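You operate a simulated robot arm through the tools that you are given. There is no shell and no other tool. Be economical: measure what you need, move in short steps, check, and stop when the job is done.

The job below is to be done with a simulated robot arm. You get a single attempt, and the scene is never put back.

Task
Clear the pump, cap its post and zero the counter.
Fine: bearing back in the DRY tray, orange cap on the post, knob to 1 ml, air switch at OPEN; no stroke of the lever.

It is judged by the outcome, as a careful person would: the job done as asked, and still so three seconds after it is handed in. It fails if anything else is knocked over, pushed out of place, dropped, spilled or broken. Lids that push on must go on centred and level and be pressed home; caps that screw on are set level and turned clockwise until they are tight.

Robot
A 6-joint arm with a two-finger gripper, fixed in place. Base frame: the origin is at the foot of the arm, x ahead of it, y to its left, z up; the work surface is at about z = 0.912. Readings come in m, degrees, newtons and seconds.
Its first joint turns from -166.0 to 166.0 degrees. Payload 3.43 kg.
The tool frame sits at the grasp point between the pads (the TCP): z along the fingers, y along the line on which they close. The tips reach 0.02 m beyond it. The gripper opens to 0.19 m. The gripper's body begins 0.248 m behind the TCP.
Orientation is that of the tool frame in the base frame, as a unit quaternion [x, y, z, w]. With the fingers straight down and closing along the base's y, the tool's x points along the base's -x, its y along +y and its z along -z.

Tools
- The arm moves only by the tool arm_command. Its argument "targets" is text: rows parted by semicolons, each of 6 numbers parted by spaces: the shift along the tool's x, y, z in m, then the turn, a rotation vector about the tool's x, y, z in degrees. In form: x y z wx wy wz; .... A call has 1 to 10 rows; each row is the pose to reach, as a shift and turn from the pose commanded when the call began, along the tool's axes at that moment. "fingers" is the gripper command, from -1 (shut) to 1 (fully open), values between in proportion, set as the call begins (left out, the last holds). A row lasts 0.2 s, in which the tool goes at most 0.05 m and 8.6 degrees; a call with a longer step from one row to the next is refused whole, and so is a gripper value outside its range. Where a pose cannot be reached the arm comes as near as it can. A force on the tool above 40 N (or 10 N above the force at the start of the call, whichever is more), or a blocked arm, ends the call early, and 0.2 s more pass. Each finger travels about 0.153 m/s and halts on what it meets, pressing with about 45 N; the grip force reading is that of the motor and also rises with nothing between the fingers. The clock runs only during rows and for 0.2 s after the last one: add rows that repeat a pose to give the fingers time. It gives the time, the measured TCP pose, the force on the tool (base axes), the opening and the grip force at its end, in the units of the frame above (readings bear some noise), with the torque about the TCP (base axes, N m) and any sound that the robot's microphone picked up.
- Cameras (640 x 400 px; columns grow to the right, rows downward): "scene" is fixed at [0.2211, -0.6492, 1.6436]; the picture's right is [0.56, -0.83, 0.00], its down [-0.60, -0.40, -0.69] and it looks along [0.58, 0.39, -0.72] (base axes); focal length 233 px, centre (320, 200). "wrist" rides on the gripper at [0.07, -0.008, -0.288] in the tool frame; the picture's right is [0.12, 0.99, 0.00], its down [-0.96, 0.12, -0.25] and it looks along [-0.24, 0.03, 0.97] (tool axes); focal length 261 px, centre (320, 200). There is no depth. A picture from a camera that has moved, and an enlarged one, comes with that camera's place and axes in the base frame and with its lens.
- grab_frame(camera): a new picture of that camera. The clock stands still meanwhile.
- slide_trunk(by): slides the trunk up (or, below 0, down) by that many m; the arm rides with it, the base frame stays. It gives what a move gives, with no picture.
- inspect(camera, box): a new picture of the part [left, top, right, bottom] of that camera's present view, enlarged. The clock stands still meanwhile.
- close_job(): hands the job in; it is judged then, once.

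Go step by step. Nothing tells you positions but the pictures and the camera data: compare them with the known pose of the tool, close in by small moves and look again before you grip or let go. The budget is 120 turns and 84 pictures, counting those below and the enlarged ones. Unless the task says otherwise, let go and move clear before handing in.

The tools are called after ">>>" as a command line: name --argument value ..., lists and objects as JSON in quotes. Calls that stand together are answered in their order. arm_command: Moves the arm, as the interface text tells. Its arguments: {"type":"object","properties":{"targets":{"type":"string"},"fingers":{"type":"number"}},"required":["targets"]} The other tools are called the same way: slide_trunk (by) slides the trunk up or down; grab_frame (camera) takes a picture; inspect (camera, box) takes an enlarged picture of a part of a camera's view; close_job () hands the job in.

At the start:

```text
clock: 0.0
ee_pos: [0.7288, -0.1152, 1.3926]
tool_rot: [-0.001, 1.0, 0.0, 0.001]
contact_force: [0.3, -0.4, -0.4]
wrist_torque: [-0.01, 0.0, 0.0]
finger_gap: 0.19
gripper_force: 0.0
trunk travel left (down, up): [-0.25, 0.19]
```

scene: 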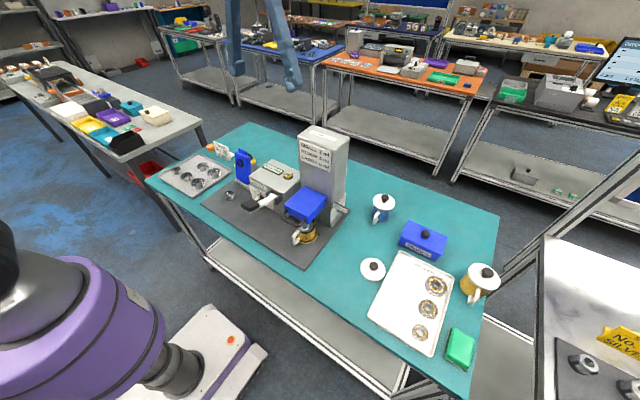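
wrist: 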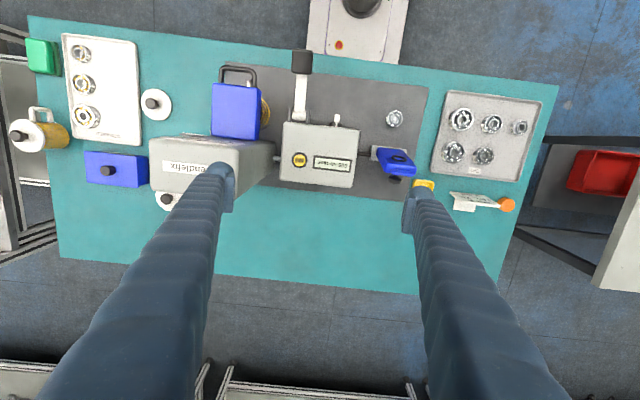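

I see a bench with a pump apparatus (lever, knob, post), trays and small items. First I look closer at the parts.

>>> inspect --camera "scene" --box '[150, 120, 350, 270]'

>>> inspect --camera "wrist" --box '[260, 40, 560, 230]'

>>> inspect --camera "wrist" --box '[0, 20, 280, 220]'

>>> inspect --camera "scene" --box '[340, 180, 510, 370]'

```text
2.67 times, centred on (250, 195) of scene
camera zoom: at [0.2211, -0.6492, 1.6436], right [0.56, -0.83, 0.0], down [-0.6, -0.4, -0.69], along [0.58, 0.39, -0.72], focal length 622 px, centre (507, 213)
```

zoom: 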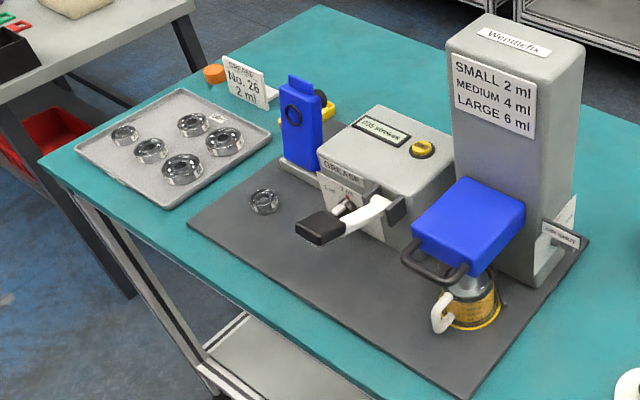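

```text
2.11 times, centred on (410, 135) of wrist
camera zoom: at [0.6592, -0.1237, 1.6813], right [-0.12, 0.99, 0.0], down [0.96, 0.12, 0.25], along [0.24, 0.03, -0.97], focal length 549 px, centre (130, 337)
```

zoom: 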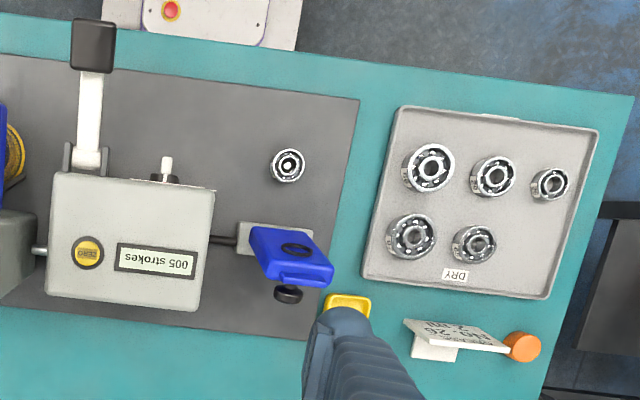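

```text
2.00 times, centred on (140, 120) of wrist
camera zoom: at [0.6592, -0.1237, 1.6813], right [-0.12, 0.99, 0.0], down [0.96, 0.12, 0.25], along [0.24, 0.03, -0.97], focal length 521 px, centre (680, 360)
```

zoom: 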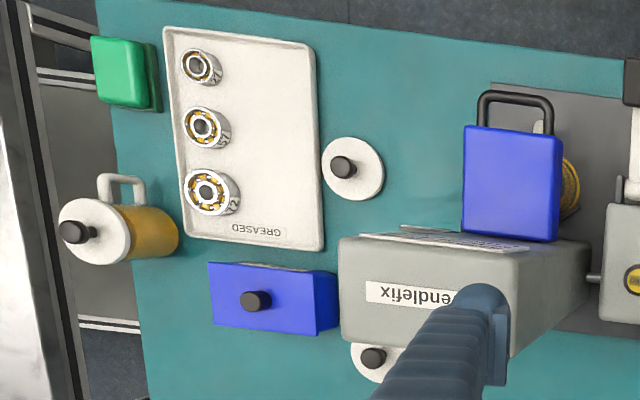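

```text
2.11 times, centred on (425, 275) of scene
camera zoom: at [0.2211, -0.6492, 1.6436], right [0.56, -0.83, 0.0], down [-0.6, -0.4, -0.69], along [0.58, 0.39, -0.72], focal length 491 px, centre (99, 42)
```

zoom: 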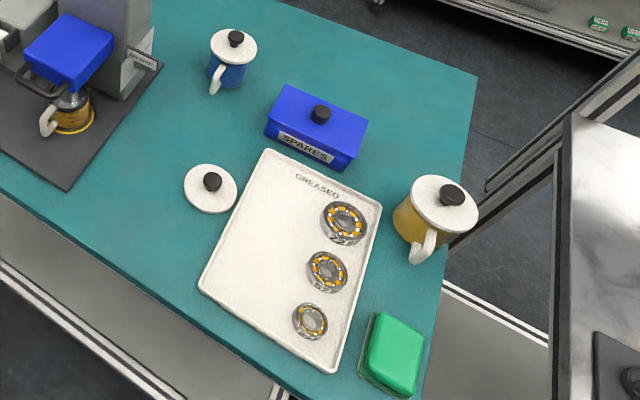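

The bearing sits on a post on the grey mat near (0.59, 0.08), the DRY tray is at positive y, and the orange cap is behind the card. I move over that area for a closer look.

>>> arm_command --targets "0 0.045 0 0 0 0; 0 0.09 0 0 0 0; 0 0.135 0 0 0 0; 0.01 0.18 0.02 0 0 0; 0.02 0.22 0.04 0 0 0; 0.03 0.25 0.07 0 0 0; 0.03 0.27 0.11 0 0 0; 0.03 0.27 0.14 0 0 0"

>>> grab_frame --camera "wrist"

>>> inspect --camera "scene" --box '[230, 160, 290, 220]'

>>> inspect --camera "scene" --box '[285, 180, 355, 250]'

```text
refused: row 4 steps farther than a row can; nothing moved
```

```text
77 pictures are left
camera wrist: at [0.6592, -0.1237, 1.6813], right [-0.12, 0.99, 0.0], down [0.96, 0.12, 0.25], along [0.24, 0.03, -0.97], focal length 261 px, centre (320, 200)
```

wrist: 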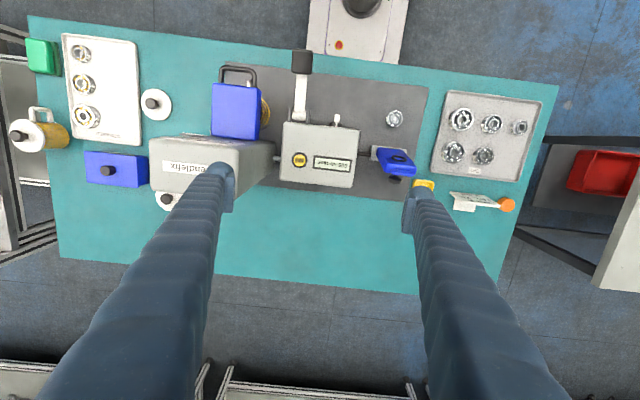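

```text
6.67 times, centred on (260, 190) of scene
camera zoom: at [0.2211, -0.6492, 1.6436], right [0.56, -0.83, 0.0], down [-0.6, -0.4, -0.69], along [0.58, 0.39, -0.72], focal length 1556 px, centre (720, 267)
```

zoom: 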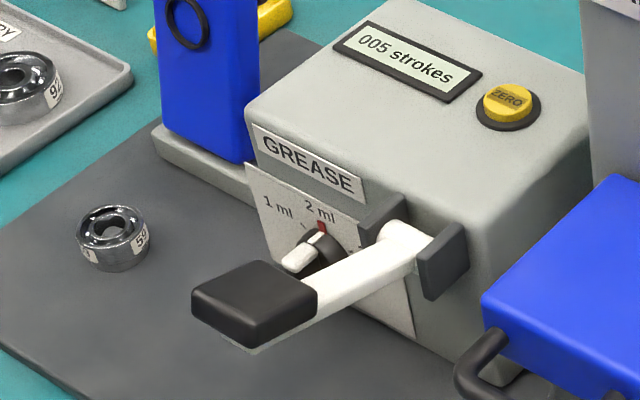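

```text
5.71 times, centred on (320, 215) of scene
camera zoom: at [0.2211, -0.6492, 1.6436], right [0.56, -0.83, 0.0], down [-0.6, -0.4, -0.69], along [0.58, 0.39, -0.72], focal length 1334 px, centre (320, 114)
```

zoom: 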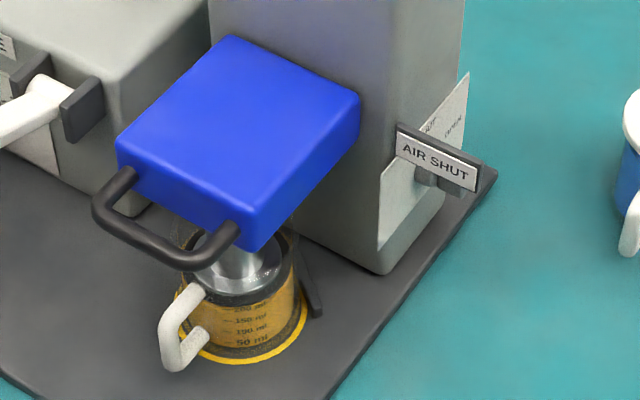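

The air switch, marked AIR SHUT, is on the tower's -y end; the knob points at 2 ml next to the lever. I move over the bearing side.

>>> arm_command --targets "0 0.045 0 0 0 0; 0 0.09 0 0 0 0; 0 0.135 0 0 0 0; 0.01 0.175 0.015 0 0 0; 0.02 0.21 0.03 0 0 0; 0.03 0.24 0.06 0 0 0; 0.03 0.265 0.10 0 0 0; 0.03 0.27 0.14 0 0 0; 0.03 0.27 0.14 0 0 0"

>>> grab_frame --camera "wrist"

```text
clock: 2.0
ee_pos: [0.7016, 0.153, 1.2541]
tool_rot: [0.0, 1.0, -0.001, 0.0]
contact_force: [-0.7, 1.1, -0.4]
wrist_torque: [0.01, -0.01, 0.03]
finger_gap: 0.1899
gripper_force: 0.1
trunk travel left (down, up): [-0.25, 0.19]
```

```text
74 pictures are left
camera wrist: at [0.6315, 0.1465, 1.5425], right [-0.12, 0.99, 0.0], down [0.96, 0.11, 0.25], along [0.25, 0.03, -0.97], focal length 261 px, centre (320, 200)
```

wrist: 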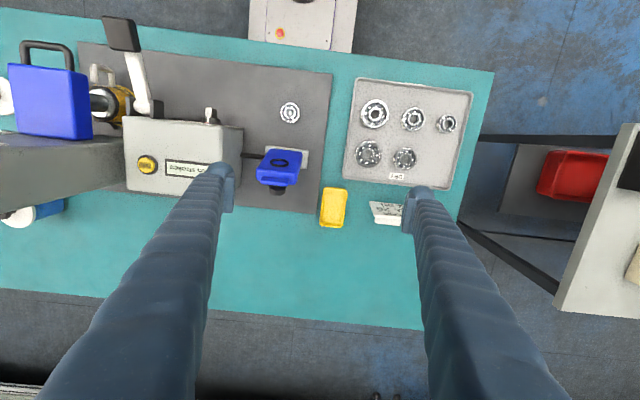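

>>> inspect --camera "wrist" --box '[240, 70, 480, 220]'

>>> inspect --camera "scene" --box '[160, 135, 260, 215]'

```text
2.67 times, centred on (360, 145) of wrist
camera zoom: at [0.6315, 0.1465, 1.5425], right [-0.12, 0.99, 0.0], down [0.96, 0.11, 0.25], along [0.25, 0.03, -0.97], focal length 695 px, centre (213, 347)
```

zoom: 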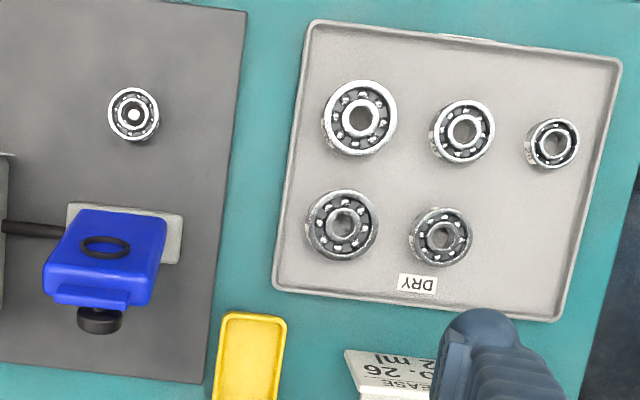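

```text
5.00 times, centred on (210, 175) of scene
camera zoom: at [0.2211, -0.6492, 1.6436], right [0.56, -0.83, 0.0], down [-0.6, -0.4, -0.69], along [0.58, 0.39, -0.72], focal length 1167 px, centre (870, 325)
```

zoom: 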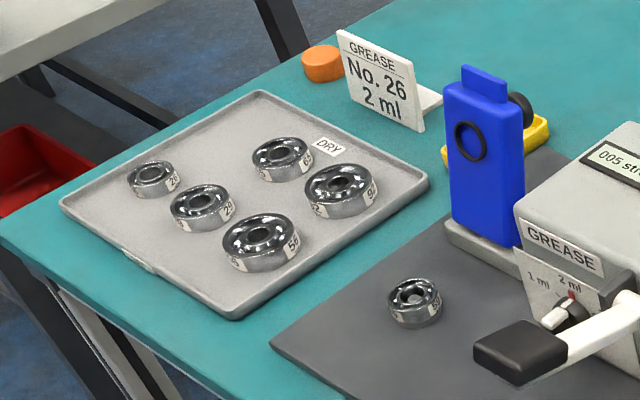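

The bearing on the post is near (0.598, 0.077), about 43 mm across; the empty tray slot is at the rear right of the DRY tray. I narrow the fingers and go above the bearing.

>>> arm_command --targets "0.025 -0.019 0.02 0 0 0; 0.05 -0.038 0.04 0 0 0; 0.078 -0.057 0.06 0 0 0; 0.1036 -0.076 0.08 0 0 0; 0.1036 -0.076 0.12 0 0 0; 0.1036 -0.076 0.16 0 0 0; 0.1036 -0.076 0.20 0 0 0; 0.1036 -0.076 0.20 0 0 0" --fingers -0.16

>>> grab_frame --camera "wrist"

>>> inspect --camera "scene" --box '[180, 120, 300, 230]'

```text
clock: 3.8
ee_pos: [0.5931, 0.0792, 1.0542]
tool_rot: [0.0, 1.0, -0.001, 0.0]
contact_force: [0.5, -1.1, 0.6]
wrist_torque: [-0.01, -0.03, 0.0]
finger_gap: 0.0797
gripper_force: 0.1
trunk travel left (down, up): [-0.25, 0.19]
```

```text
71 pictures are left
camera wrist: at [0.5238, 0.0708, 1.3419], right [-0.12, 0.99, 0.0], down [0.96, 0.12, 0.25], along [0.25, 0.03, -0.97], focal length 261 px, centre (320, 200)
```

wrist: 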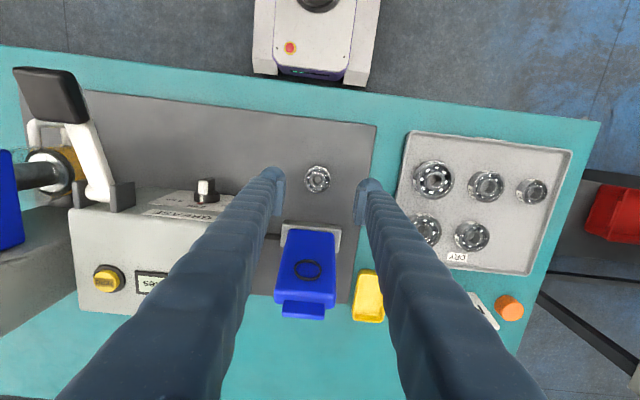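

```text
3.64 times, centred on (240, 175) of scene
camera zoom: at [0.2211, -0.6492, 1.6436], right [0.56, -0.83, 0.0], down [-0.6, -0.4, -0.69], along [0.58, 0.39, -0.72], focal length 849 px, centre (611, 291)
```

zoom: 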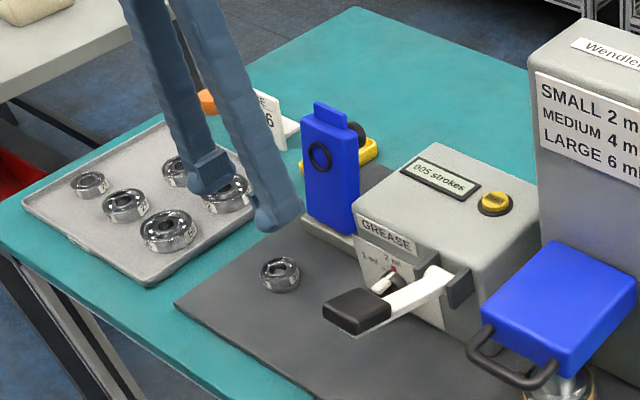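

The bearing is nearly under the TCP, about 5 mm towards -y. I correct and descend partway.

>>> arm_command --targets "0 -0.005 0.03 0 0 0; 0 -0.005 0.06 0 0 0; 0 -0.005 0.075 0 0 0; 0 -0.005 0.075 0 0 0"

>>> inspect --camera "wrist" --box '[240, 130, 400, 230]'

>>> inspect --camera "scene" --box '[210, 160, 290, 230]'

```text
clock: 4.8
ee_pos: [0.5941, 0.071, 0.9805]
tool_rot: [0.0, 1.0, 0.0, 0.0]
contact_force: [-0.6, 0.9, 0.3]
wrist_torque: [0.03, -0.01, -0.02]
finger_gap: 0.0796
gripper_force: 0.1
trunk travel left (down, up): [-0.25, 0.19]
```

```text
4.00 times, centred on (320, 180) of wrist
camera zoom: at [0.525, 0.0651, 1.2682], right [-0.12, 0.99, 0.0], down [0.96, 0.12, 0.25], along [0.24, 0.03, -0.97], focal length 1043 px, centre (320, 280)
```

zoom: 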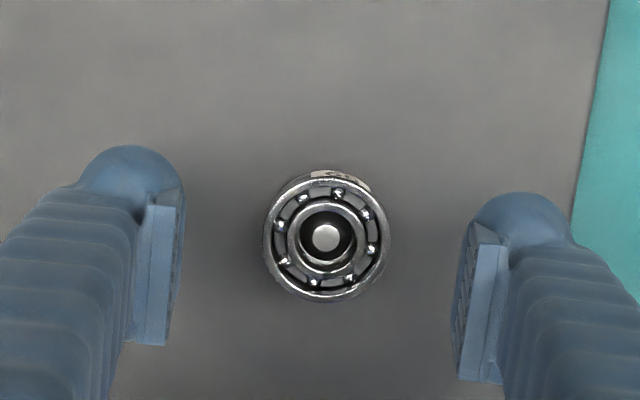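

```text
5.71 times, centred on (250, 195) of scene
camera zoom: at [0.2211, -0.6492, 1.6436], right [0.56, -0.83, 0.0], down [-0.6, -0.4, -0.69], along [0.58, 0.39, -0.72], focal length 1334 px, centre (720, 229)
```

zoom: 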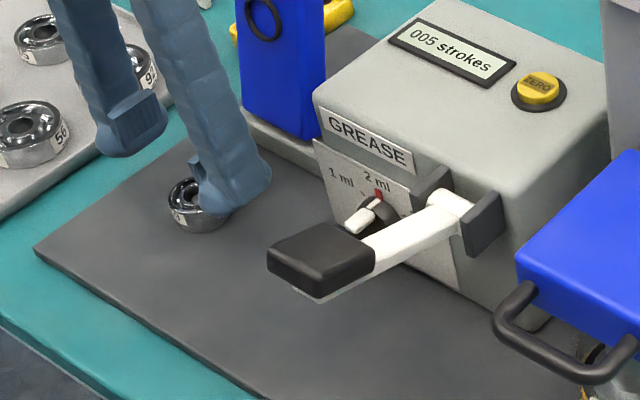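

The bearing needs +2 mm in both x and y. I fix that and descend to just above the mat.

>>> arm_command --targets "-0.002 0.002 0.02 0 0 0; -0.002 0.002 0.035 0 0 0; -0.002 0.002 0.041 0 0 0; -0.002 0.002 0.041 0 0 0"

>>> inspect --camera "wrist" --box '[240, 130, 400, 230]'

>>> inspect --camera "scene" --box '[220, 170, 270, 220]'

```text
clock: 5.8
ee_pos: [0.5957, 0.0754, 0.9387]
tool_rot: [0.0, 1.0, 0.0, 0.0]
contact_force: [0.2, -0.2, -0.6]
wrist_torque: [0.04, 0.0, 0.02]
finger_gap: 0.0801
gripper_force: 0.0
trunk travel left (down, up): [-0.25, 0.19]
```

```text
4.00 times, centred on (320, 180) of wrist
camera zoom: at [0.5268, 0.0676, 1.2259], right [-0.12, 0.99, 0.0], down [0.96, 0.12, 0.25], along [0.25, 0.03, -0.97], focal length 1043 px, centre (320, 280)
```

zoom: 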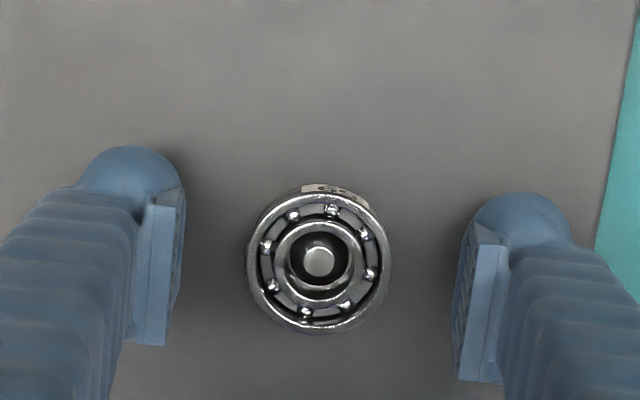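

```text
8.00 times, centred on (245, 195) of scene
camera zoom: at [0.2211, -0.6492, 1.6436], right [0.56, -0.83, 0.0], down [-0.6, -0.4, -0.69], along [0.58, 0.39, -0.72], focal length 1867 px, centre (920, 240)
```

zoom: 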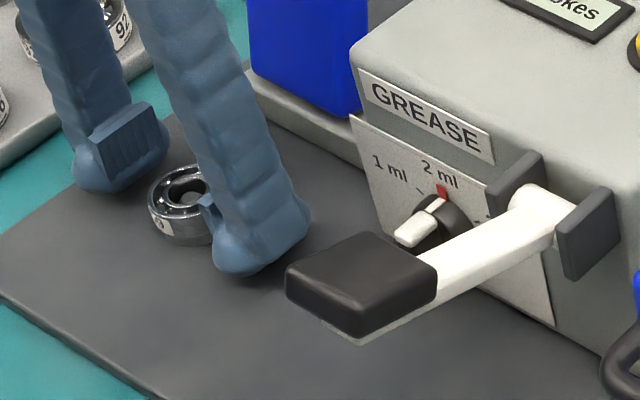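

The fingers straddle the bearing, centred. I close on it.

>>> arm_command --targets "0 0 0 0 0 0; 0 0 0 0 0 0; 0 0 0 0 0 0" --fingers -1

>>> inspect --camera "wrist" --box '[240, 130, 400, 230]'

```text
clock: 6.6
ee_pos: [0.5975, 0.0756, 0.9381]
tool_rot: [0.0, 1.0, 0.0, -0.001]
contact_force: [1.1, -1.1, 0.3]
wrist_torque: [-0.03, 0.01, 0.0]
finger_gap: 0.0403
gripper_force: 45.0
trunk travel left (down, up): [-0.25, 0.19]
```

```text
4.00 times, centred on (320, 180) of wrist
camera zoom: at [0.5268, 0.0676, 1.2259], right [-0.12, 0.99, 0.0], down [0.96, 0.12, 0.25], along [0.24, 0.03, -0.97], focal length 1043 px, centre (320, 280)
```

zoom: 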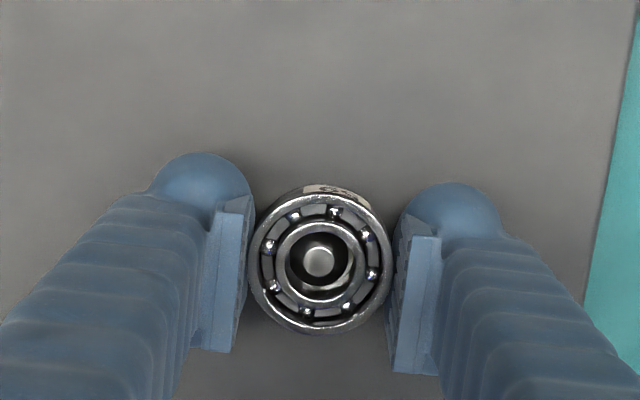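

Gripped at 40 mm. I lift straight up.

>>> arm_command --targets "0 0 -0.015 0 0 0; 0 0 -0.03 0 0 0; 0 0 -0.06 0 0 0; 0 0 -0.1 0 0 0; 0 0 -0.12 0 0 0"

>>> grab_frame --camera "wrist"

>>> inspect --camera "scene" --box '[200, 140, 290, 220]'

```text
clock: 7.8
ee_pos: [0.5969, 0.0764, 1.0564]
tool_rot: [0.001, 1.0, 0.0, 0.0]
contact_force: [-0.4, 0.1, -0.4]
wrist_torque: [0.01, -0.04, 0.02]
finger_gap: 0.0403
gripper_force: 44.9
trunk travel left (down, up): [-0.25, 0.19]
```

```text
64 pictures are left
camera wrist: at [0.5273, 0.0695, 1.3455], right [-0.12, 0.99, 0.0], down [0.96, 0.12, 0.25], along [0.24, 0.03, -0.97], focal length 261 px, centre (320, 200)
```

wrist: 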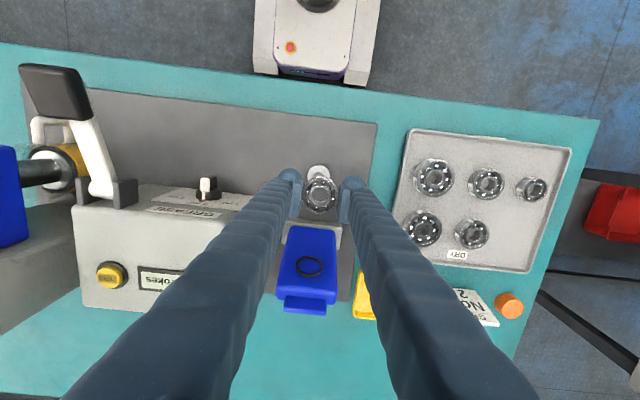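

```text
5.00 times, centred on (245, 180) of scene
camera zoom: at [0.2211, -0.6492, 1.6436], right [0.56, -0.83, 0.0], down [-0.6, -0.4, -0.69], along [0.58, 0.39, -0.72], focal length 1167 px, centre (695, 300)
```

zoom: 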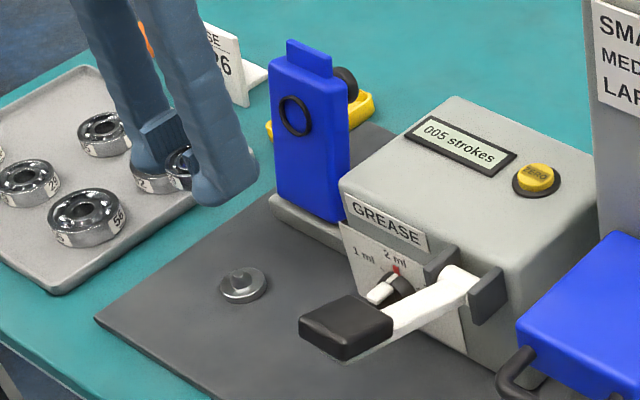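

The post is clear now. I carry the bearing to the empty slot at about (0.655, 0.42).

>>> arm_command --targets "-0.006 0.035 0 0 0 0; -0.012 0.07 0 0 0 0; -0.018 0.105 0 0 0 0; -0.024 0.145 0 0 0 0; -0.03 0.185 0 0 0 0; -0.037 0.225 0 0 0 0; -0.045 0.265 0 0 0 0; -0.052 0.305 0 0 0 0; -0.058 0.346 0 0 0 0; -0.058 0.346 0 0 0 0"

>>> grab_frame --camera "wrist"

>>> inspect --camera "scene" --box '[150, 120, 260, 210]'

```text
clock: 10.0
ee_pos: [0.6558, 0.4239, 1.0577]
tool_rot: [-0.001, 1.0, 0.0, 0.001]
contact_force: [-0.7, 0.4, -1.3]
wrist_torque: [-0.06, -0.02, 0.03]
finger_gap: 0.04
gripper_force: 45.0
trunk travel left (down, up): [-0.25, 0.19]
```

```text
62 pictures are left
camera wrist: at [0.5861, 0.4158, 1.3472], right [-0.12, 0.99, 0.0], down [0.96, 0.12, 0.25], along [0.25, 0.03, -0.97], focal length 261 px, centre (320, 200)
```

wrist: 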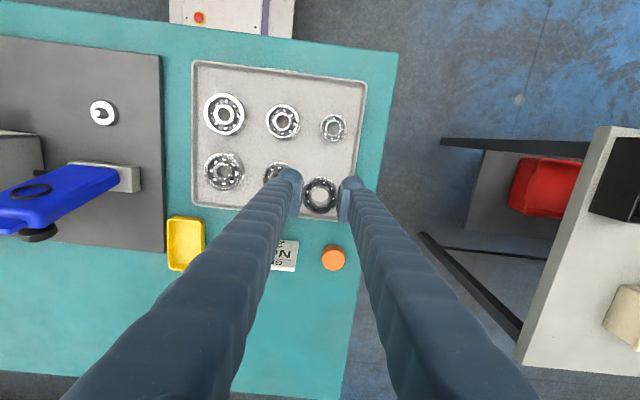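

```text
4.44 times, centred on (205, 165) of scene
camera zoom: at [0.2211, -0.6492, 1.6436], right [0.56, -0.83, 0.0], down [-0.6, -0.4, -0.69], along [0.58, 0.39, -0.72], focal length 1037 px, centre (831, 356)
```

zoom: 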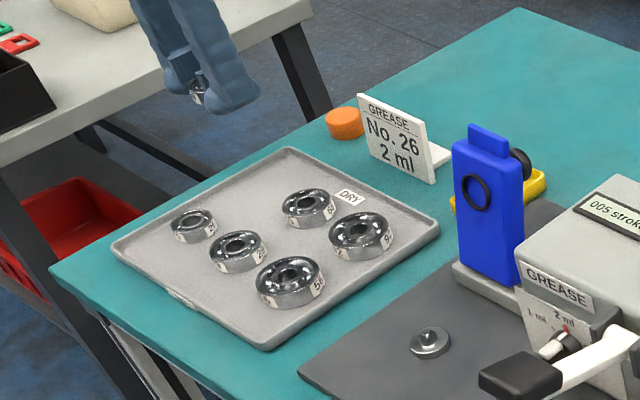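

The spot below is clear on all sides. I descend to just above the tray.

>>> arm_command --targets "0 0.002 0.04 0 0 0; 0 0.002 0.075 0 0 0; 0 0.002 0.1 0 0 0; 0 0.002 0.11 0 0 0; 0 0.002 0.114 0 0 0; 0 0.002 0.114 0 0 0"

>>> inspect --camera "wrist" --box '[220, 100, 420, 225]'

>>> inspect --camera "scene" --box '[180, 130, 240, 180]'

```text
clock: 11.4
ee_pos: [0.655, 0.4243, 0.9435]
tool_rot: [0.0, 1.0, 0.0, -0.001]
contact_force: [-0.8, 0.4, -1.3]
wrist_torque: [-0.01, 0.0, -0.01]
finger_gap: 0.0401
gripper_force: 44.8
trunk travel left (down, up): [-0.25, 0.19]
```

```text
3.20 times, centred on (320, 162) of wrist
camera zoom: at [0.5857, 0.4156, 1.2312], right [-0.12, 0.99, 0.0], down [0.96, 0.12, 0.25], along [0.24, 0.03, -0.97], focal length 834 px, centre (320, 320)
```

zoom: 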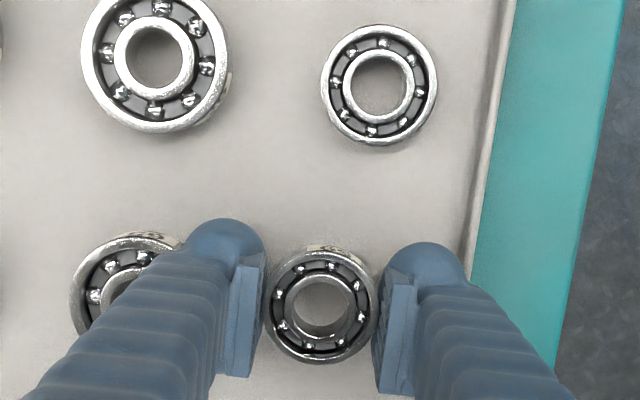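

```text
8.00 times, centred on (210, 155) of scene
camera zoom: at [0.2211, -0.6492, 1.6436], right [0.56, -0.83, 0.0], down [-0.6, -0.4, -0.69], along [0.58, 0.39, -0.72], focal length 1867 px, centre (1200, 560)
```

zoom: 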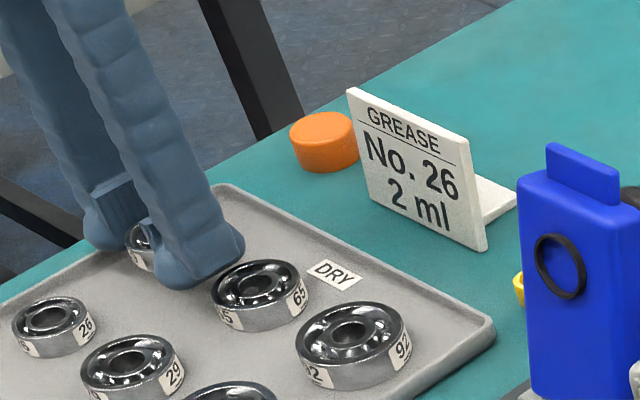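

The finger on each side has only ~4 mm from the neighbouring bearing and the rim. I raise a little and turn the gripper 85° so that the fingers lie along the roomier direction.

>>> arm_command --targets "0 0 -0.03 0 0 8.5; 0 0 -0.05 0 0 17; 0 0 -0.05 0 0 25.5; 0 0 -0.05 0 0 34; 0 0 -0.05 0 0 42.5; 0 0 -0.05 0 0 51; 0 0 -0.05 0 0 59.5; 0 0 -0.05 0 0 68; 0 0 -0.05 0 0 76.5; 0 0 -0.05 0 0 85"

>>> grab_frame --camera "wrist"

```text
clock: 13.6
ee_pos: [0.6559, 0.422, 0.9936]
tool_rot: [0.676, 0.737, 0.0, -0.001]
contact_force: [-1.1, -0.1, -1.6]
wrist_torque: [0.02, -0.01, 0.01]
finger_gap: 0.04
gripper_force: 44.6
trunk travel left (down, up): [-0.25, 0.19]
```

```text
58 pictures are left
camera wrist: at [0.6423, 0.493, 1.2817], right [0.98, 0.2, 0.0], down [0.2, -0.95, 0.25], along [0.05, -0.24, -0.97], focal length 261 px, centre (320, 200)
```

wrist: 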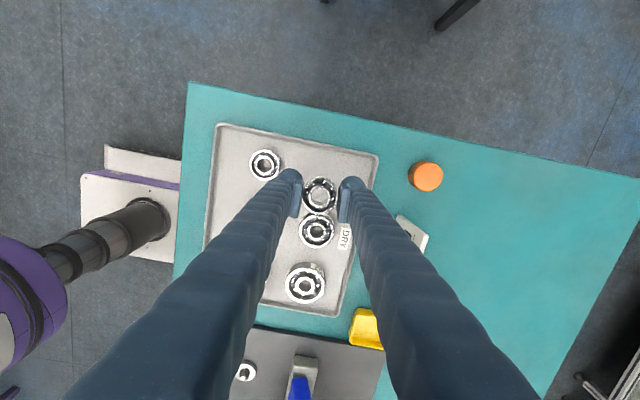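

Plenty of room now. I descend gently until the bearing touches.

>>> arm_command --targets "0 0 0.03 0 0 0; 0 0 0.05 0 0 0; 0 0 0.054 0 0 0; 0 0 0.056 0 0 0; 0 0 0.058 0 0 0"

>>> inspect --camera "scene" --box '[180, 130, 240, 180]'

```text
clock: 14.8
ee_pos: [0.6564, 0.4229, 0.9355]
tool_rot: [0.676, 0.737, 0.0, 0.0]
contact_force: [-0.4, 0.1, -1.2]
wrist_torque: [0.02, 0.02, -0.01]
finger_gap: 0.0401
gripper_force: 45.5
trunk travel left (down, up): [-0.25, 0.19]
```

```text
8.00 times, centred on (210, 155) of scene
camera zoom: at [0.2211, -0.6492, 1.6436], right [0.56, -0.83, 0.0], down [-0.6, -0.4, -0.69], along [0.58, 0.39, -0.72], focal length 1867 px, centre (1200, 560)
```

zoom: 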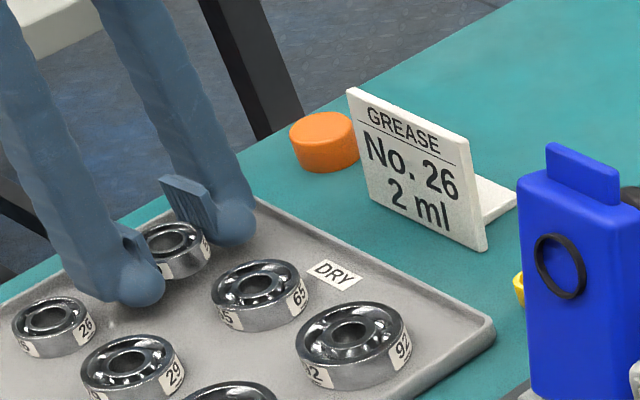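

>>> arm_command --targets "0 0 0.001 0 0 0; 0 0 0.002 0 0 0; 0 0 0.003 0 0 0; 0 0 0.004 0 0 0"

```text
clock: 15.8
ee_pos: [0.6539, 0.4241, 0.9315]
tool_rot: [0.676, 0.737, -0.001, 0.0]
contact_force: [0.1, 0.3, 0.7]
wrist_torque: [0.03, -0.01, -0.02]
finger_gap: 0.0401
gripper_force: 44.9
trunk travel left (down, up): [-0.25, 0.19]
```

>>> arm_command --targets "0 0 0.001 0 0 0; 0 0 0.002 0 0 0; 0 0 0.003 0 0 0"

>>> inspect --camera "scene" --box '[180, 140, 220, 175]'

```text
clock: 16.6
ee_pos: [0.6539, 0.4225, 0.9282]
tool_rot: [0.675, 0.737, 0.001, 0.0]
contact_force: [-0.3, 0.1, -1.1]
wrist_torque: [-0.03, -0.01, -0.02]
finger_gap: 0.0401
gripper_force: 45.1
trunk travel left (down, up): [-0.25, 0.19]
```

```text
11.43 times, centred on (200, 158) of scene
camera zoom: at [0.2211, -0.6492, 1.6436], right [0.56, -0.83, 0.0], down [-0.6, -0.4, -0.69], along [0.58, 0.39, -0.72], focal length 2668 px, centre (1691, 686)
```

zoom: 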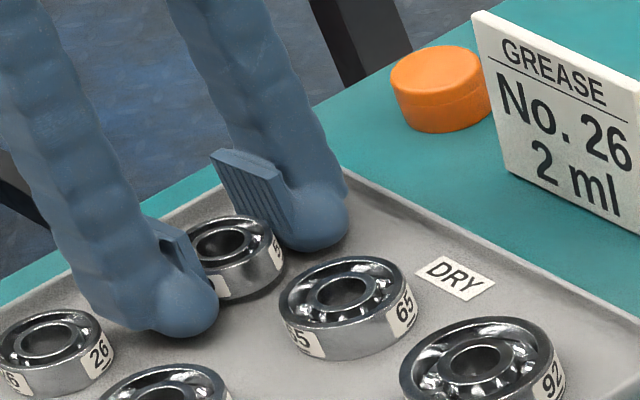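

No contact yet; I keep going a millimetre at a time.

>>> arm_command --targets "0 0 0.001 0 0 0; 0 0 0.002 0 0 0; 0 0 0.003 0 0 0"

```text
clock: 17.4
ee_pos: [0.6564, 0.423, 0.9255]
tool_rot: [0.676, 0.737, 0.0, -0.001]
contact_force: [0.0, -0.3, -1.2]
wrist_torque: [0.0, -0.01, -0.01]
finger_gap: 0.0399
gripper_force: 44.9
trunk travel left (down, up): [-0.25, 0.19]
```

>>> arm_command --targets "0 0 0.001 0 0 0; 0 0 0.002 0 0 0; 0 0 0.003 0 0 0; 0 0 0.003 0 0 0"

>>> inspect --camera "scene" --box '[180, 140, 220, 175]'

```text
clock: 18.4
ee_pos: [0.6544, 0.4235, 0.9254]
tool_rot: [0.676, 0.737, 0.001, 0.0]
contact_force: [1.9, -1.9, 28.6]
wrist_torque: [-0.1, 0.33, 0.07]
finger_gap: 0.04
gripper_force: 44.7
trunk travel left (down, up): [-0.25, 0.19]
```

```text
11.43 times, centred on (200, 158) of scene
camera zoom: at [0.2211, -0.6492, 1.6436], right [0.56, -0.83, 0.0], down [-0.6, -0.4, -0.69], along [0.58, 0.39, -0.72], focal length 2668 px, centre (1691, 686)
```

zoom: 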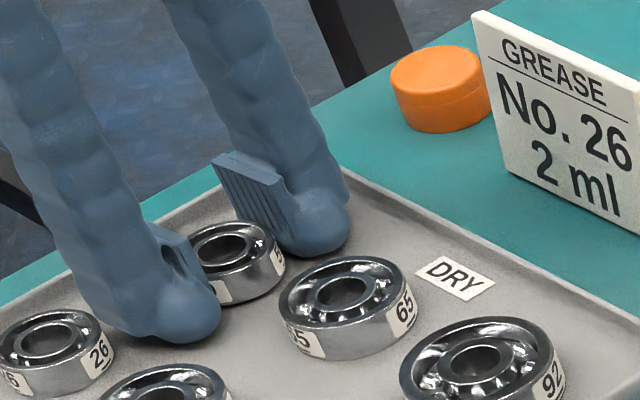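

Contact felt at 0.9255. I ease off 2 mm (relieving the load) and open slightly, then rise.

>>> arm_command --targets "0 0 -0.002 0 0 0; 0 0 -0.002 0 0 0"

>>> arm_command --targets "0 0 0 0 0 0; 0 0 0 0 0 0; 0 0 -0.02 0 0 0; 0 0 -0.06 0 0 0; 0 0 -0.1 0 0 0; 0 0 -0.1 0 0 0" --fingers -0.42

>>> grab_frame --camera "wrist"

>>> inspect --camera "scene" --box '[170, 130, 240, 180]'

```text
clock: 19.0
ee_pos: [0.6544, 0.4214, 0.926]
tool_rot: [0.676, 0.737, 0.002, 0.0]
contact_force: [7.8, -0.9, 21.2]
wrist_torque: [-0.03, -0.03, 0.03]
finger_gap: 0.0401
gripper_force: 45.1
trunk travel left (down, up): [-0.25, 0.19]
```

```text
clock: 20.4
ee_pos: [0.6549, 0.4236, 1.0247]
tool_rot: [0.675, 0.737, 0.0, 0.0]
contact_force: [-0.2, -1.0, 0.4]
wrist_torque: [0.01, -0.01, -0.02]
finger_gap: 0.0552
gripper_force: 0.0
trunk travel left (down, up): [-0.25, 0.19]
```

```text
54 pictures are left
camera wrist: at [0.6405, 0.4929, 1.3126], right [0.98, 0.2, 0.0], down [0.2, -0.95, 0.25], along [0.05, -0.24, -0.97], focal length 261 px, centre (320, 200)
```

wrist: 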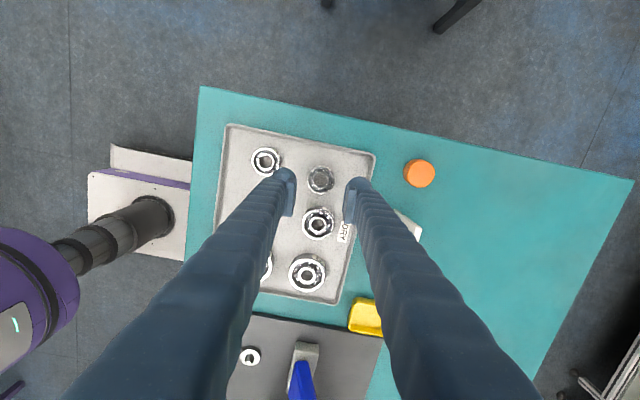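

```text
8.00 times, centred on (205, 155) of scene
camera zoom: at [0.2211, -0.6492, 1.6436], right [0.56, -0.83, 0.0], down [-0.6, -0.4, -0.69], along [0.58, 0.39, -0.72], focal length 1867 px, centre (1240, 560)
```

zoom: 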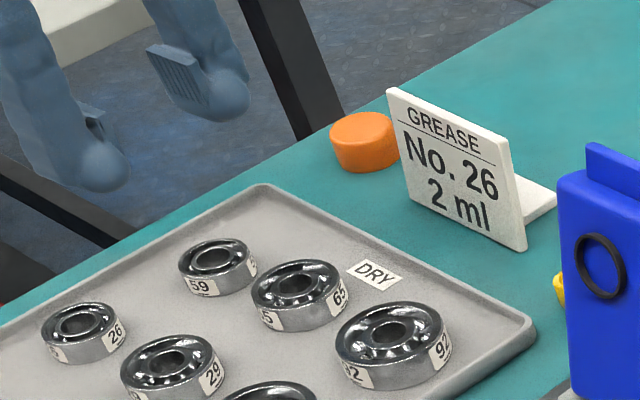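

Bearing 59 is flat in the tray. Next the orange cap, near (0.794, 0.468); I move above it.

>>> arm_command --targets "0 0 -0.035 0 0 0; 0.008 0.036 -0.035 0 0 0; 0.016 0.071 -0.035 0 0 0; 0.024 0.107 -0.035 0 0 0; 0.0317 0.1423 -0.035 0 0 0; 0.0317 0.1423 -0.035 0 0 0" --fingers -0.16

>>> inspect --camera "wrist" --box '[200, 120, 440, 270]'

```text
clock: 21.8
ee_pos: [0.7939, 0.4663, 1.0608]
tool_rot: [0.676, 0.737, 0.0, 0.0]
contact_force: [0.7, 0.0, -0.2]
wrist_torque: [-0.02, -0.02, -0.03]
finger_gap: 0.0797
gripper_force: 0.0
trunk travel left (down, up): [-0.25, 0.19]
```

```text
2.67 times, centred on (320, 195) of wrist
camera zoom: at [0.7802, 0.5369, 1.3489], right [0.98, 0.21, 0.0], down [0.2, -0.95, 0.25], along [0.05, -0.24, -0.97], focal length 695 px, centre (320, 213)
```

zoom: 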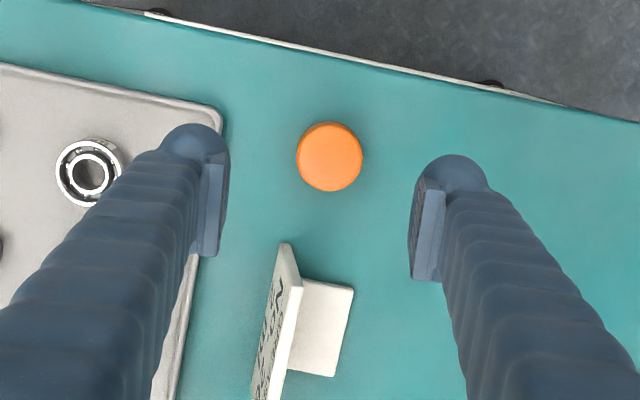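

The cap is 7 mm off along the finger-closing direction; card clearance is about 20 mm. I correct and descend.

>>> arm_command --targets "0 0.0067 0.03 0 0 0; 0 0.0067 0.07 0 0 0; 0 0.0067 0.1 0 0 0; 0 0.0067 0.115 0 0 0; 0 0.0067 0.115 0 0 0"

>>> inspect --camera "wrist" --box '[220, 120, 420, 245]'

>>> inspect --camera "scene" --box '[190, 125, 250, 175]'

```text
clock: 23.0
ee_pos: [0.798, 0.4679, 0.9453]
tool_rot: [0.676, 0.737, -0.001, 0.0]
contact_force: [-0.7, -0.1, -0.4]
wrist_torque: [-0.01, -0.01, -0.01]
finger_gap: 0.0797
gripper_force: 0.0
trunk travel left (down, up): [-0.25, 0.19]
```

```text
3.20 times, centred on (320, 182) of wrist
camera zoom: at [0.7858, 0.5377, 1.2334], right [0.98, 0.2, 0.0], down [0.2, -0.95, 0.25], along [0.05, -0.24, -0.97], focal length 834 px, centre (320, 256)
```

zoom: 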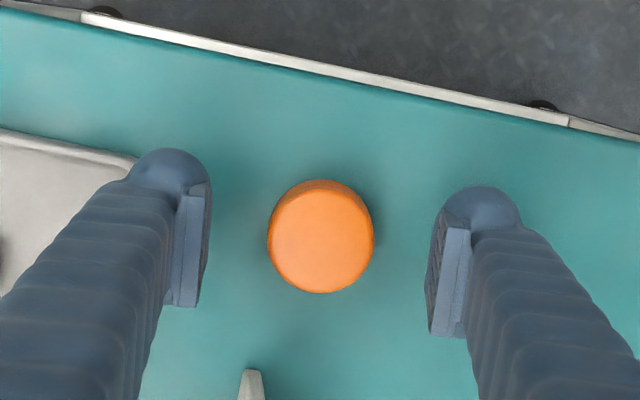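

```text
8.00 times, centred on (220, 150) of scene
camera zoom: at [0.2211, -0.6492, 1.6436], right [0.56, -0.83, 0.0], down [-0.6, -0.4, -0.69], along [0.58, 0.39, -0.72], focal length 1867 px, centre (1120, 600)
```

zoom: 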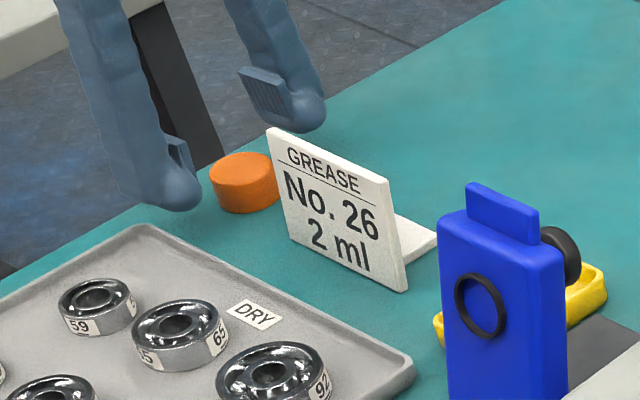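

Centred. Lower to about 0.934 and close.

>>> arm_command --targets "-0.001 0 0.006 0 0 0; -0.001 0 0.011 0 0 0; -0.001 0 0.011 0 0 0"

>>> arm_command --targets "0 0 0 0 0 0; 0 0 0 0 0 0; 0 0 0 0 0 0" --fingers -1

>>> inspect --camera "wrist" --box '[220, 120, 420, 245]'

>>> inspect --camera "scene" --box '[190, 125, 250, 175]'

```text
clock: 23.8
ee_pos: [0.7999, 0.4661, 0.9339]
tool_rot: [0.675, 0.738, 0.001, 0.0]
contact_force: [-0.5, 0.4, 0.9]
wrist_torque: [-0.01, -0.04, -0.01]
finger_gap: 0.0798
gripper_force: 0.0
trunk travel left (down, up): [-0.25, 0.19]
```

```text
clock: 24.3
ee_pos: [0.8037, 0.4686, 0.9433]
tool_rot: [0.675, 0.738, 0.004, 0.0]
contact_force: [1.2, -0.4, 24.2]
wrist_torque: [-0.17, 0.57, 0.06]
finger_gap: 0.0002
gripper_force: 33.6
trunk travel left (down, up): [-0.25, 0.19]
stopped in row 2: the force on the tool passed its limit at 43 N (the readings are from after the stop); the commanded pose is now the measured one
```

```text
3.20 times, centred on (320, 182) of wrist
camera zoom: at [0.7883, 0.5375, 1.2311], right [0.98, 0.21, 0.01], down [0.2, -0.95, 0.24], along [0.06, -0.24, -0.97], focal length 834 px, centre (320, 256)
```

zoom: 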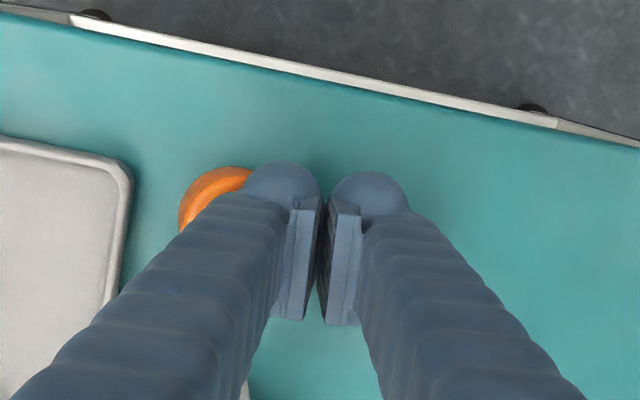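

```text
8.00 times, centred on (220, 150) of scene
camera zoom: at [0.2211, -0.6492, 1.6436], right [0.56, -0.83, 0.0], down [-0.6, -0.4, -0.69], along [0.58, 0.39, -0.72], focal length 1867 px, centre (1120, 600)
```

zoom: 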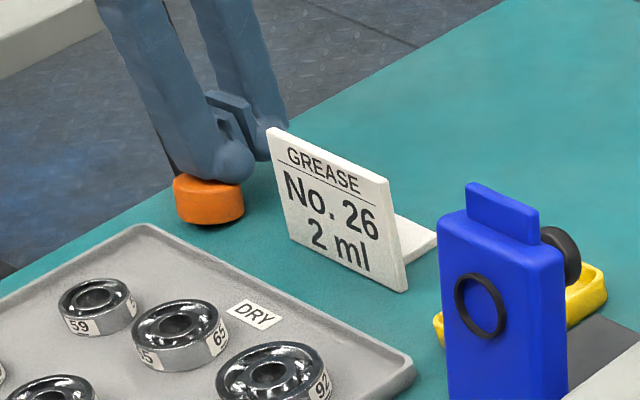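

The fingers were too high and slid off the cap; it has been nudged toward the tray but is still upright. I rise and look.

>>> arm_command --targets "0 0 -0.03 0 0 0; 0 0 -0.07 0 0 0; 0 0 -0.1 0 0 0"

>>> arm_command --targets "0 0 0 0 0 0; 0 0 0 0 0 0" --fingers -0.16

>>> inspect --camera "wrist" --box '[200, 120, 440, 270]'

>>> inspect --camera "scene" --box '[190, 125, 250, 175]'

```text
clock: 25.1
ee_pos: [0.8009, 0.4665, 1.0412]
tool_rot: [0.675, 0.737, 0.003, 0.001]
contact_force: [-0.1, 1.3, 0.3]
wrist_torque: [0.01, -0.03, 0.01]
finger_gap: 0.0002
gripper_force: 34.7
trunk travel left (down, up): [-0.25, 0.19]
```

```text
clock: 25.7
ee_pos: [0.8023, 0.4673, 1.0409]
tool_rot: [0.676, 0.737, 0.003, 0.0]
contact_force: [0.3, 0.3, -0.9]
wrist_torque: [0.05, 0.01, -0.01]
finger_gap: 0.0802
gripper_force: 0.1
trunk travel left (down, up): [-0.25, 0.19]
```

```text
2.67 times, centred on (320, 195) of wrist
camera zoom: at [0.7867, 0.5363, 1.3286], right [0.98, 0.2, 0.01], down [0.2, -0.95, 0.24], along [0.06, -0.24, -0.97], focal length 695 px, centre (320, 213)
```

zoom: 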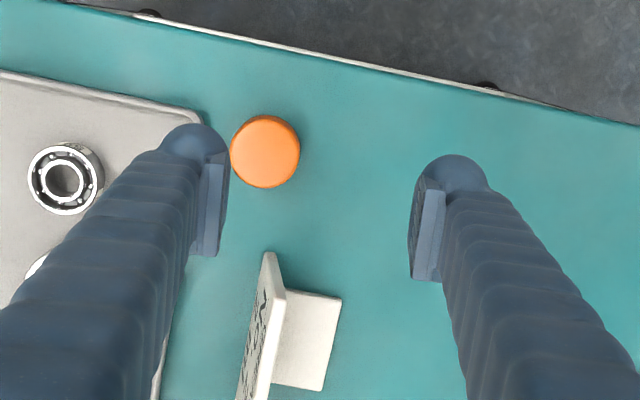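

```text
8.00 times, centred on (220, 150) of scene
camera zoom: at [0.2211, -0.6492, 1.6436], right [0.56, -0.83, 0.0], down [-0.6, -0.4, -0.69], along [0.58, 0.39, -0.72], focal length 1867 px, centre (1120, 600)
```

zoom: 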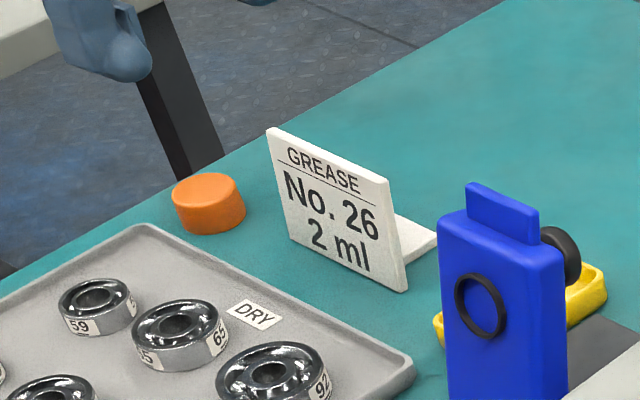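

The cap now stands too near the tray to grip it deep. I'll hook the tray-side finger behind it (above the rim) and slide it gently 30 mm back toward +x.

>>> arm_command --targets "0.006 -0.02 0.02 0 0 0; 0.006 -0.02 0.06 0 0 0; 0.006 -0.02 0.09 0 0 0; 0.006 -0.02 0.1 0 0 0; 0.006 -0.02 0.104 0 0 0"

>>> inspect --camera "wrist" --box '[200, 120, 440, 270]'

>>> inspect --camera "scene" --box '[190, 125, 250, 175]'

```text
clock: 26.9
ee_pos: [0.7823, 0.4732, 0.9361]
tool_rot: [0.675, 0.737, 0.003, 0.0]
contact_force: [0.0, 0.1, 0.2]
wrist_torque: [0.0, 0.1, -0.03]
finger_gap: 0.08
gripper_force: 1.1
trunk travel left (down, up): [-0.25, 0.19]
```

```text
2.67 times, centred on (320, 195) of wrist
camera zoom: at [0.7669, 0.542, 1.224], right [0.98, 0.2, 0.01], down [0.2, -0.95, 0.24], along [0.06, -0.24, -0.97], focal length 695 px, centre (320, 213)
```

zoom: 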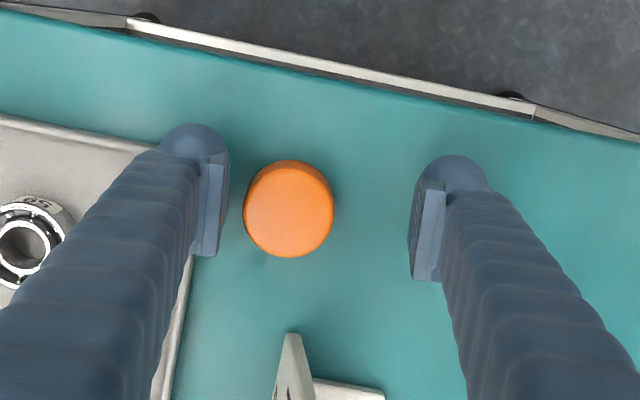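

```text
8.00 times, centred on (220, 150) of scene
camera zoom: at [0.2211, -0.6492, 1.6436], right [0.56, -0.83, 0.0], down [-0.6, -0.4, -0.69], along [0.58, 0.39, -0.72], focal length 1867 px, centre (1120, 600)
```

zoom: 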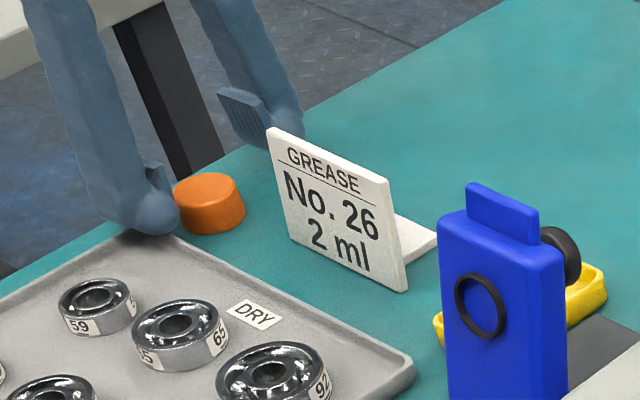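

The left finger is behind the cap. I push slowly in +x.

>>> arm_command --targets "0 0.007 0 0 0 0; 0 0.012 0 0 0 0; 0 0.017 0 0 0 0; 0 0.022 0 0 0 0; 0 0.027 0 0 0 0; 0 0.032 0 0 0 0; 0 0.037 0 0 0 0; 0 0.041 0 0 0 0"

>>> inspect --camera "wrist" --box '[200, 120, 440, 270]'

>>> inspect --camera "scene" --box '[190, 125, 250, 175]'

```text
clock: 28.7
ee_pos: [0.8216, 0.4762, 0.938]
tool_rot: [0.675, 0.737, 0.003, 0.001]
contact_force: [-1.8, 1.0, 5.3]
wrist_torque: [-0.05, 0.23, -0.04]
finger_gap: 0.0809
gripper_force: 1.0
trunk travel left (down, up): [-0.25, 0.19]
```

```text
2.67 times, centred on (320, 195) of wrist
camera zoom: at [0.8064, 0.5446, 1.2255], right [0.98, 0.2, 0.01], down [0.2, -0.95, 0.24], along [0.06, -0.24, -0.97], focal length 695 px, centre (320, 213)
```

zoom: 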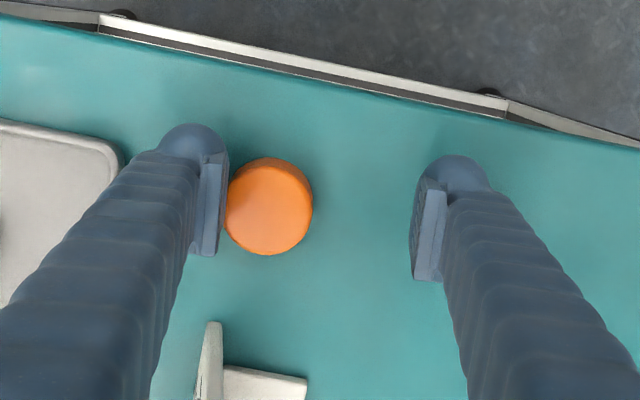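

```text
8.00 times, centred on (220, 150) of scene
camera zoom: at [0.2211, -0.6492, 1.6436], right [0.56, -0.83, 0.0], down [-0.6, -0.4, -0.69], along [0.58, 0.39, -0.72], focal length 1867 px, centre (1120, 600)
```

zoom: 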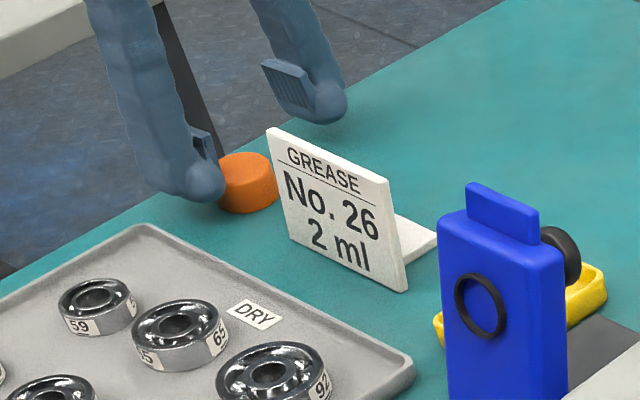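

The cap moved back but its edge leans on the fingertip dome. I back off so that it settles, centre over it, narrow the fingers a bit and look.

>>> arm_command --targets "0 -0.006 0 0 0 0; 0 -0.012 0 0 0 0; 0 -0.018 0 0 0 0; 0 -0.021 0 0 0 0; 0 -0.021 0 0 0 0"

>>> inspect --camera "wrist" --box '[200, 120, 440, 270]'

```text
clock: 29.9
ee_pos: [0.8012, 0.4748, 0.9366]
tool_rot: [0.676, 0.737, 0.003, 0.001]
contact_force: [0.1, -0.4, 0.1]
wrist_torque: [-0.01, 0.0, -0.02]
finger_gap: 0.0798
gripper_force: 0.1
trunk travel left (down, up): [-0.25, 0.19]
```

```text
2.67 times, centred on (320, 195) of wrist
camera zoom: at [0.7862, 0.5435, 1.2247], right [0.98, 0.2, 0.01], down [0.2, -0.95, 0.24], along [0.06, -0.24, -0.97], focal length 695 px, centre (320, 213)
```

zoom: 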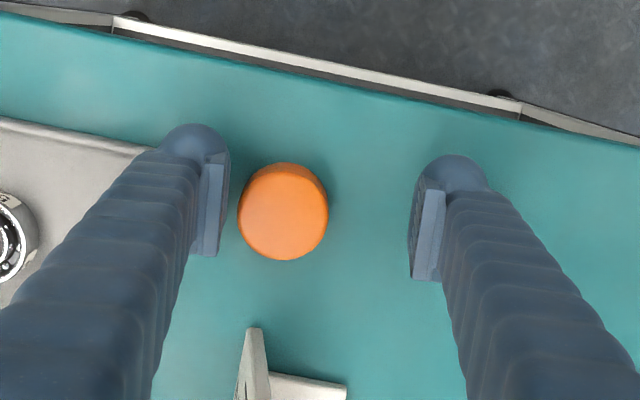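

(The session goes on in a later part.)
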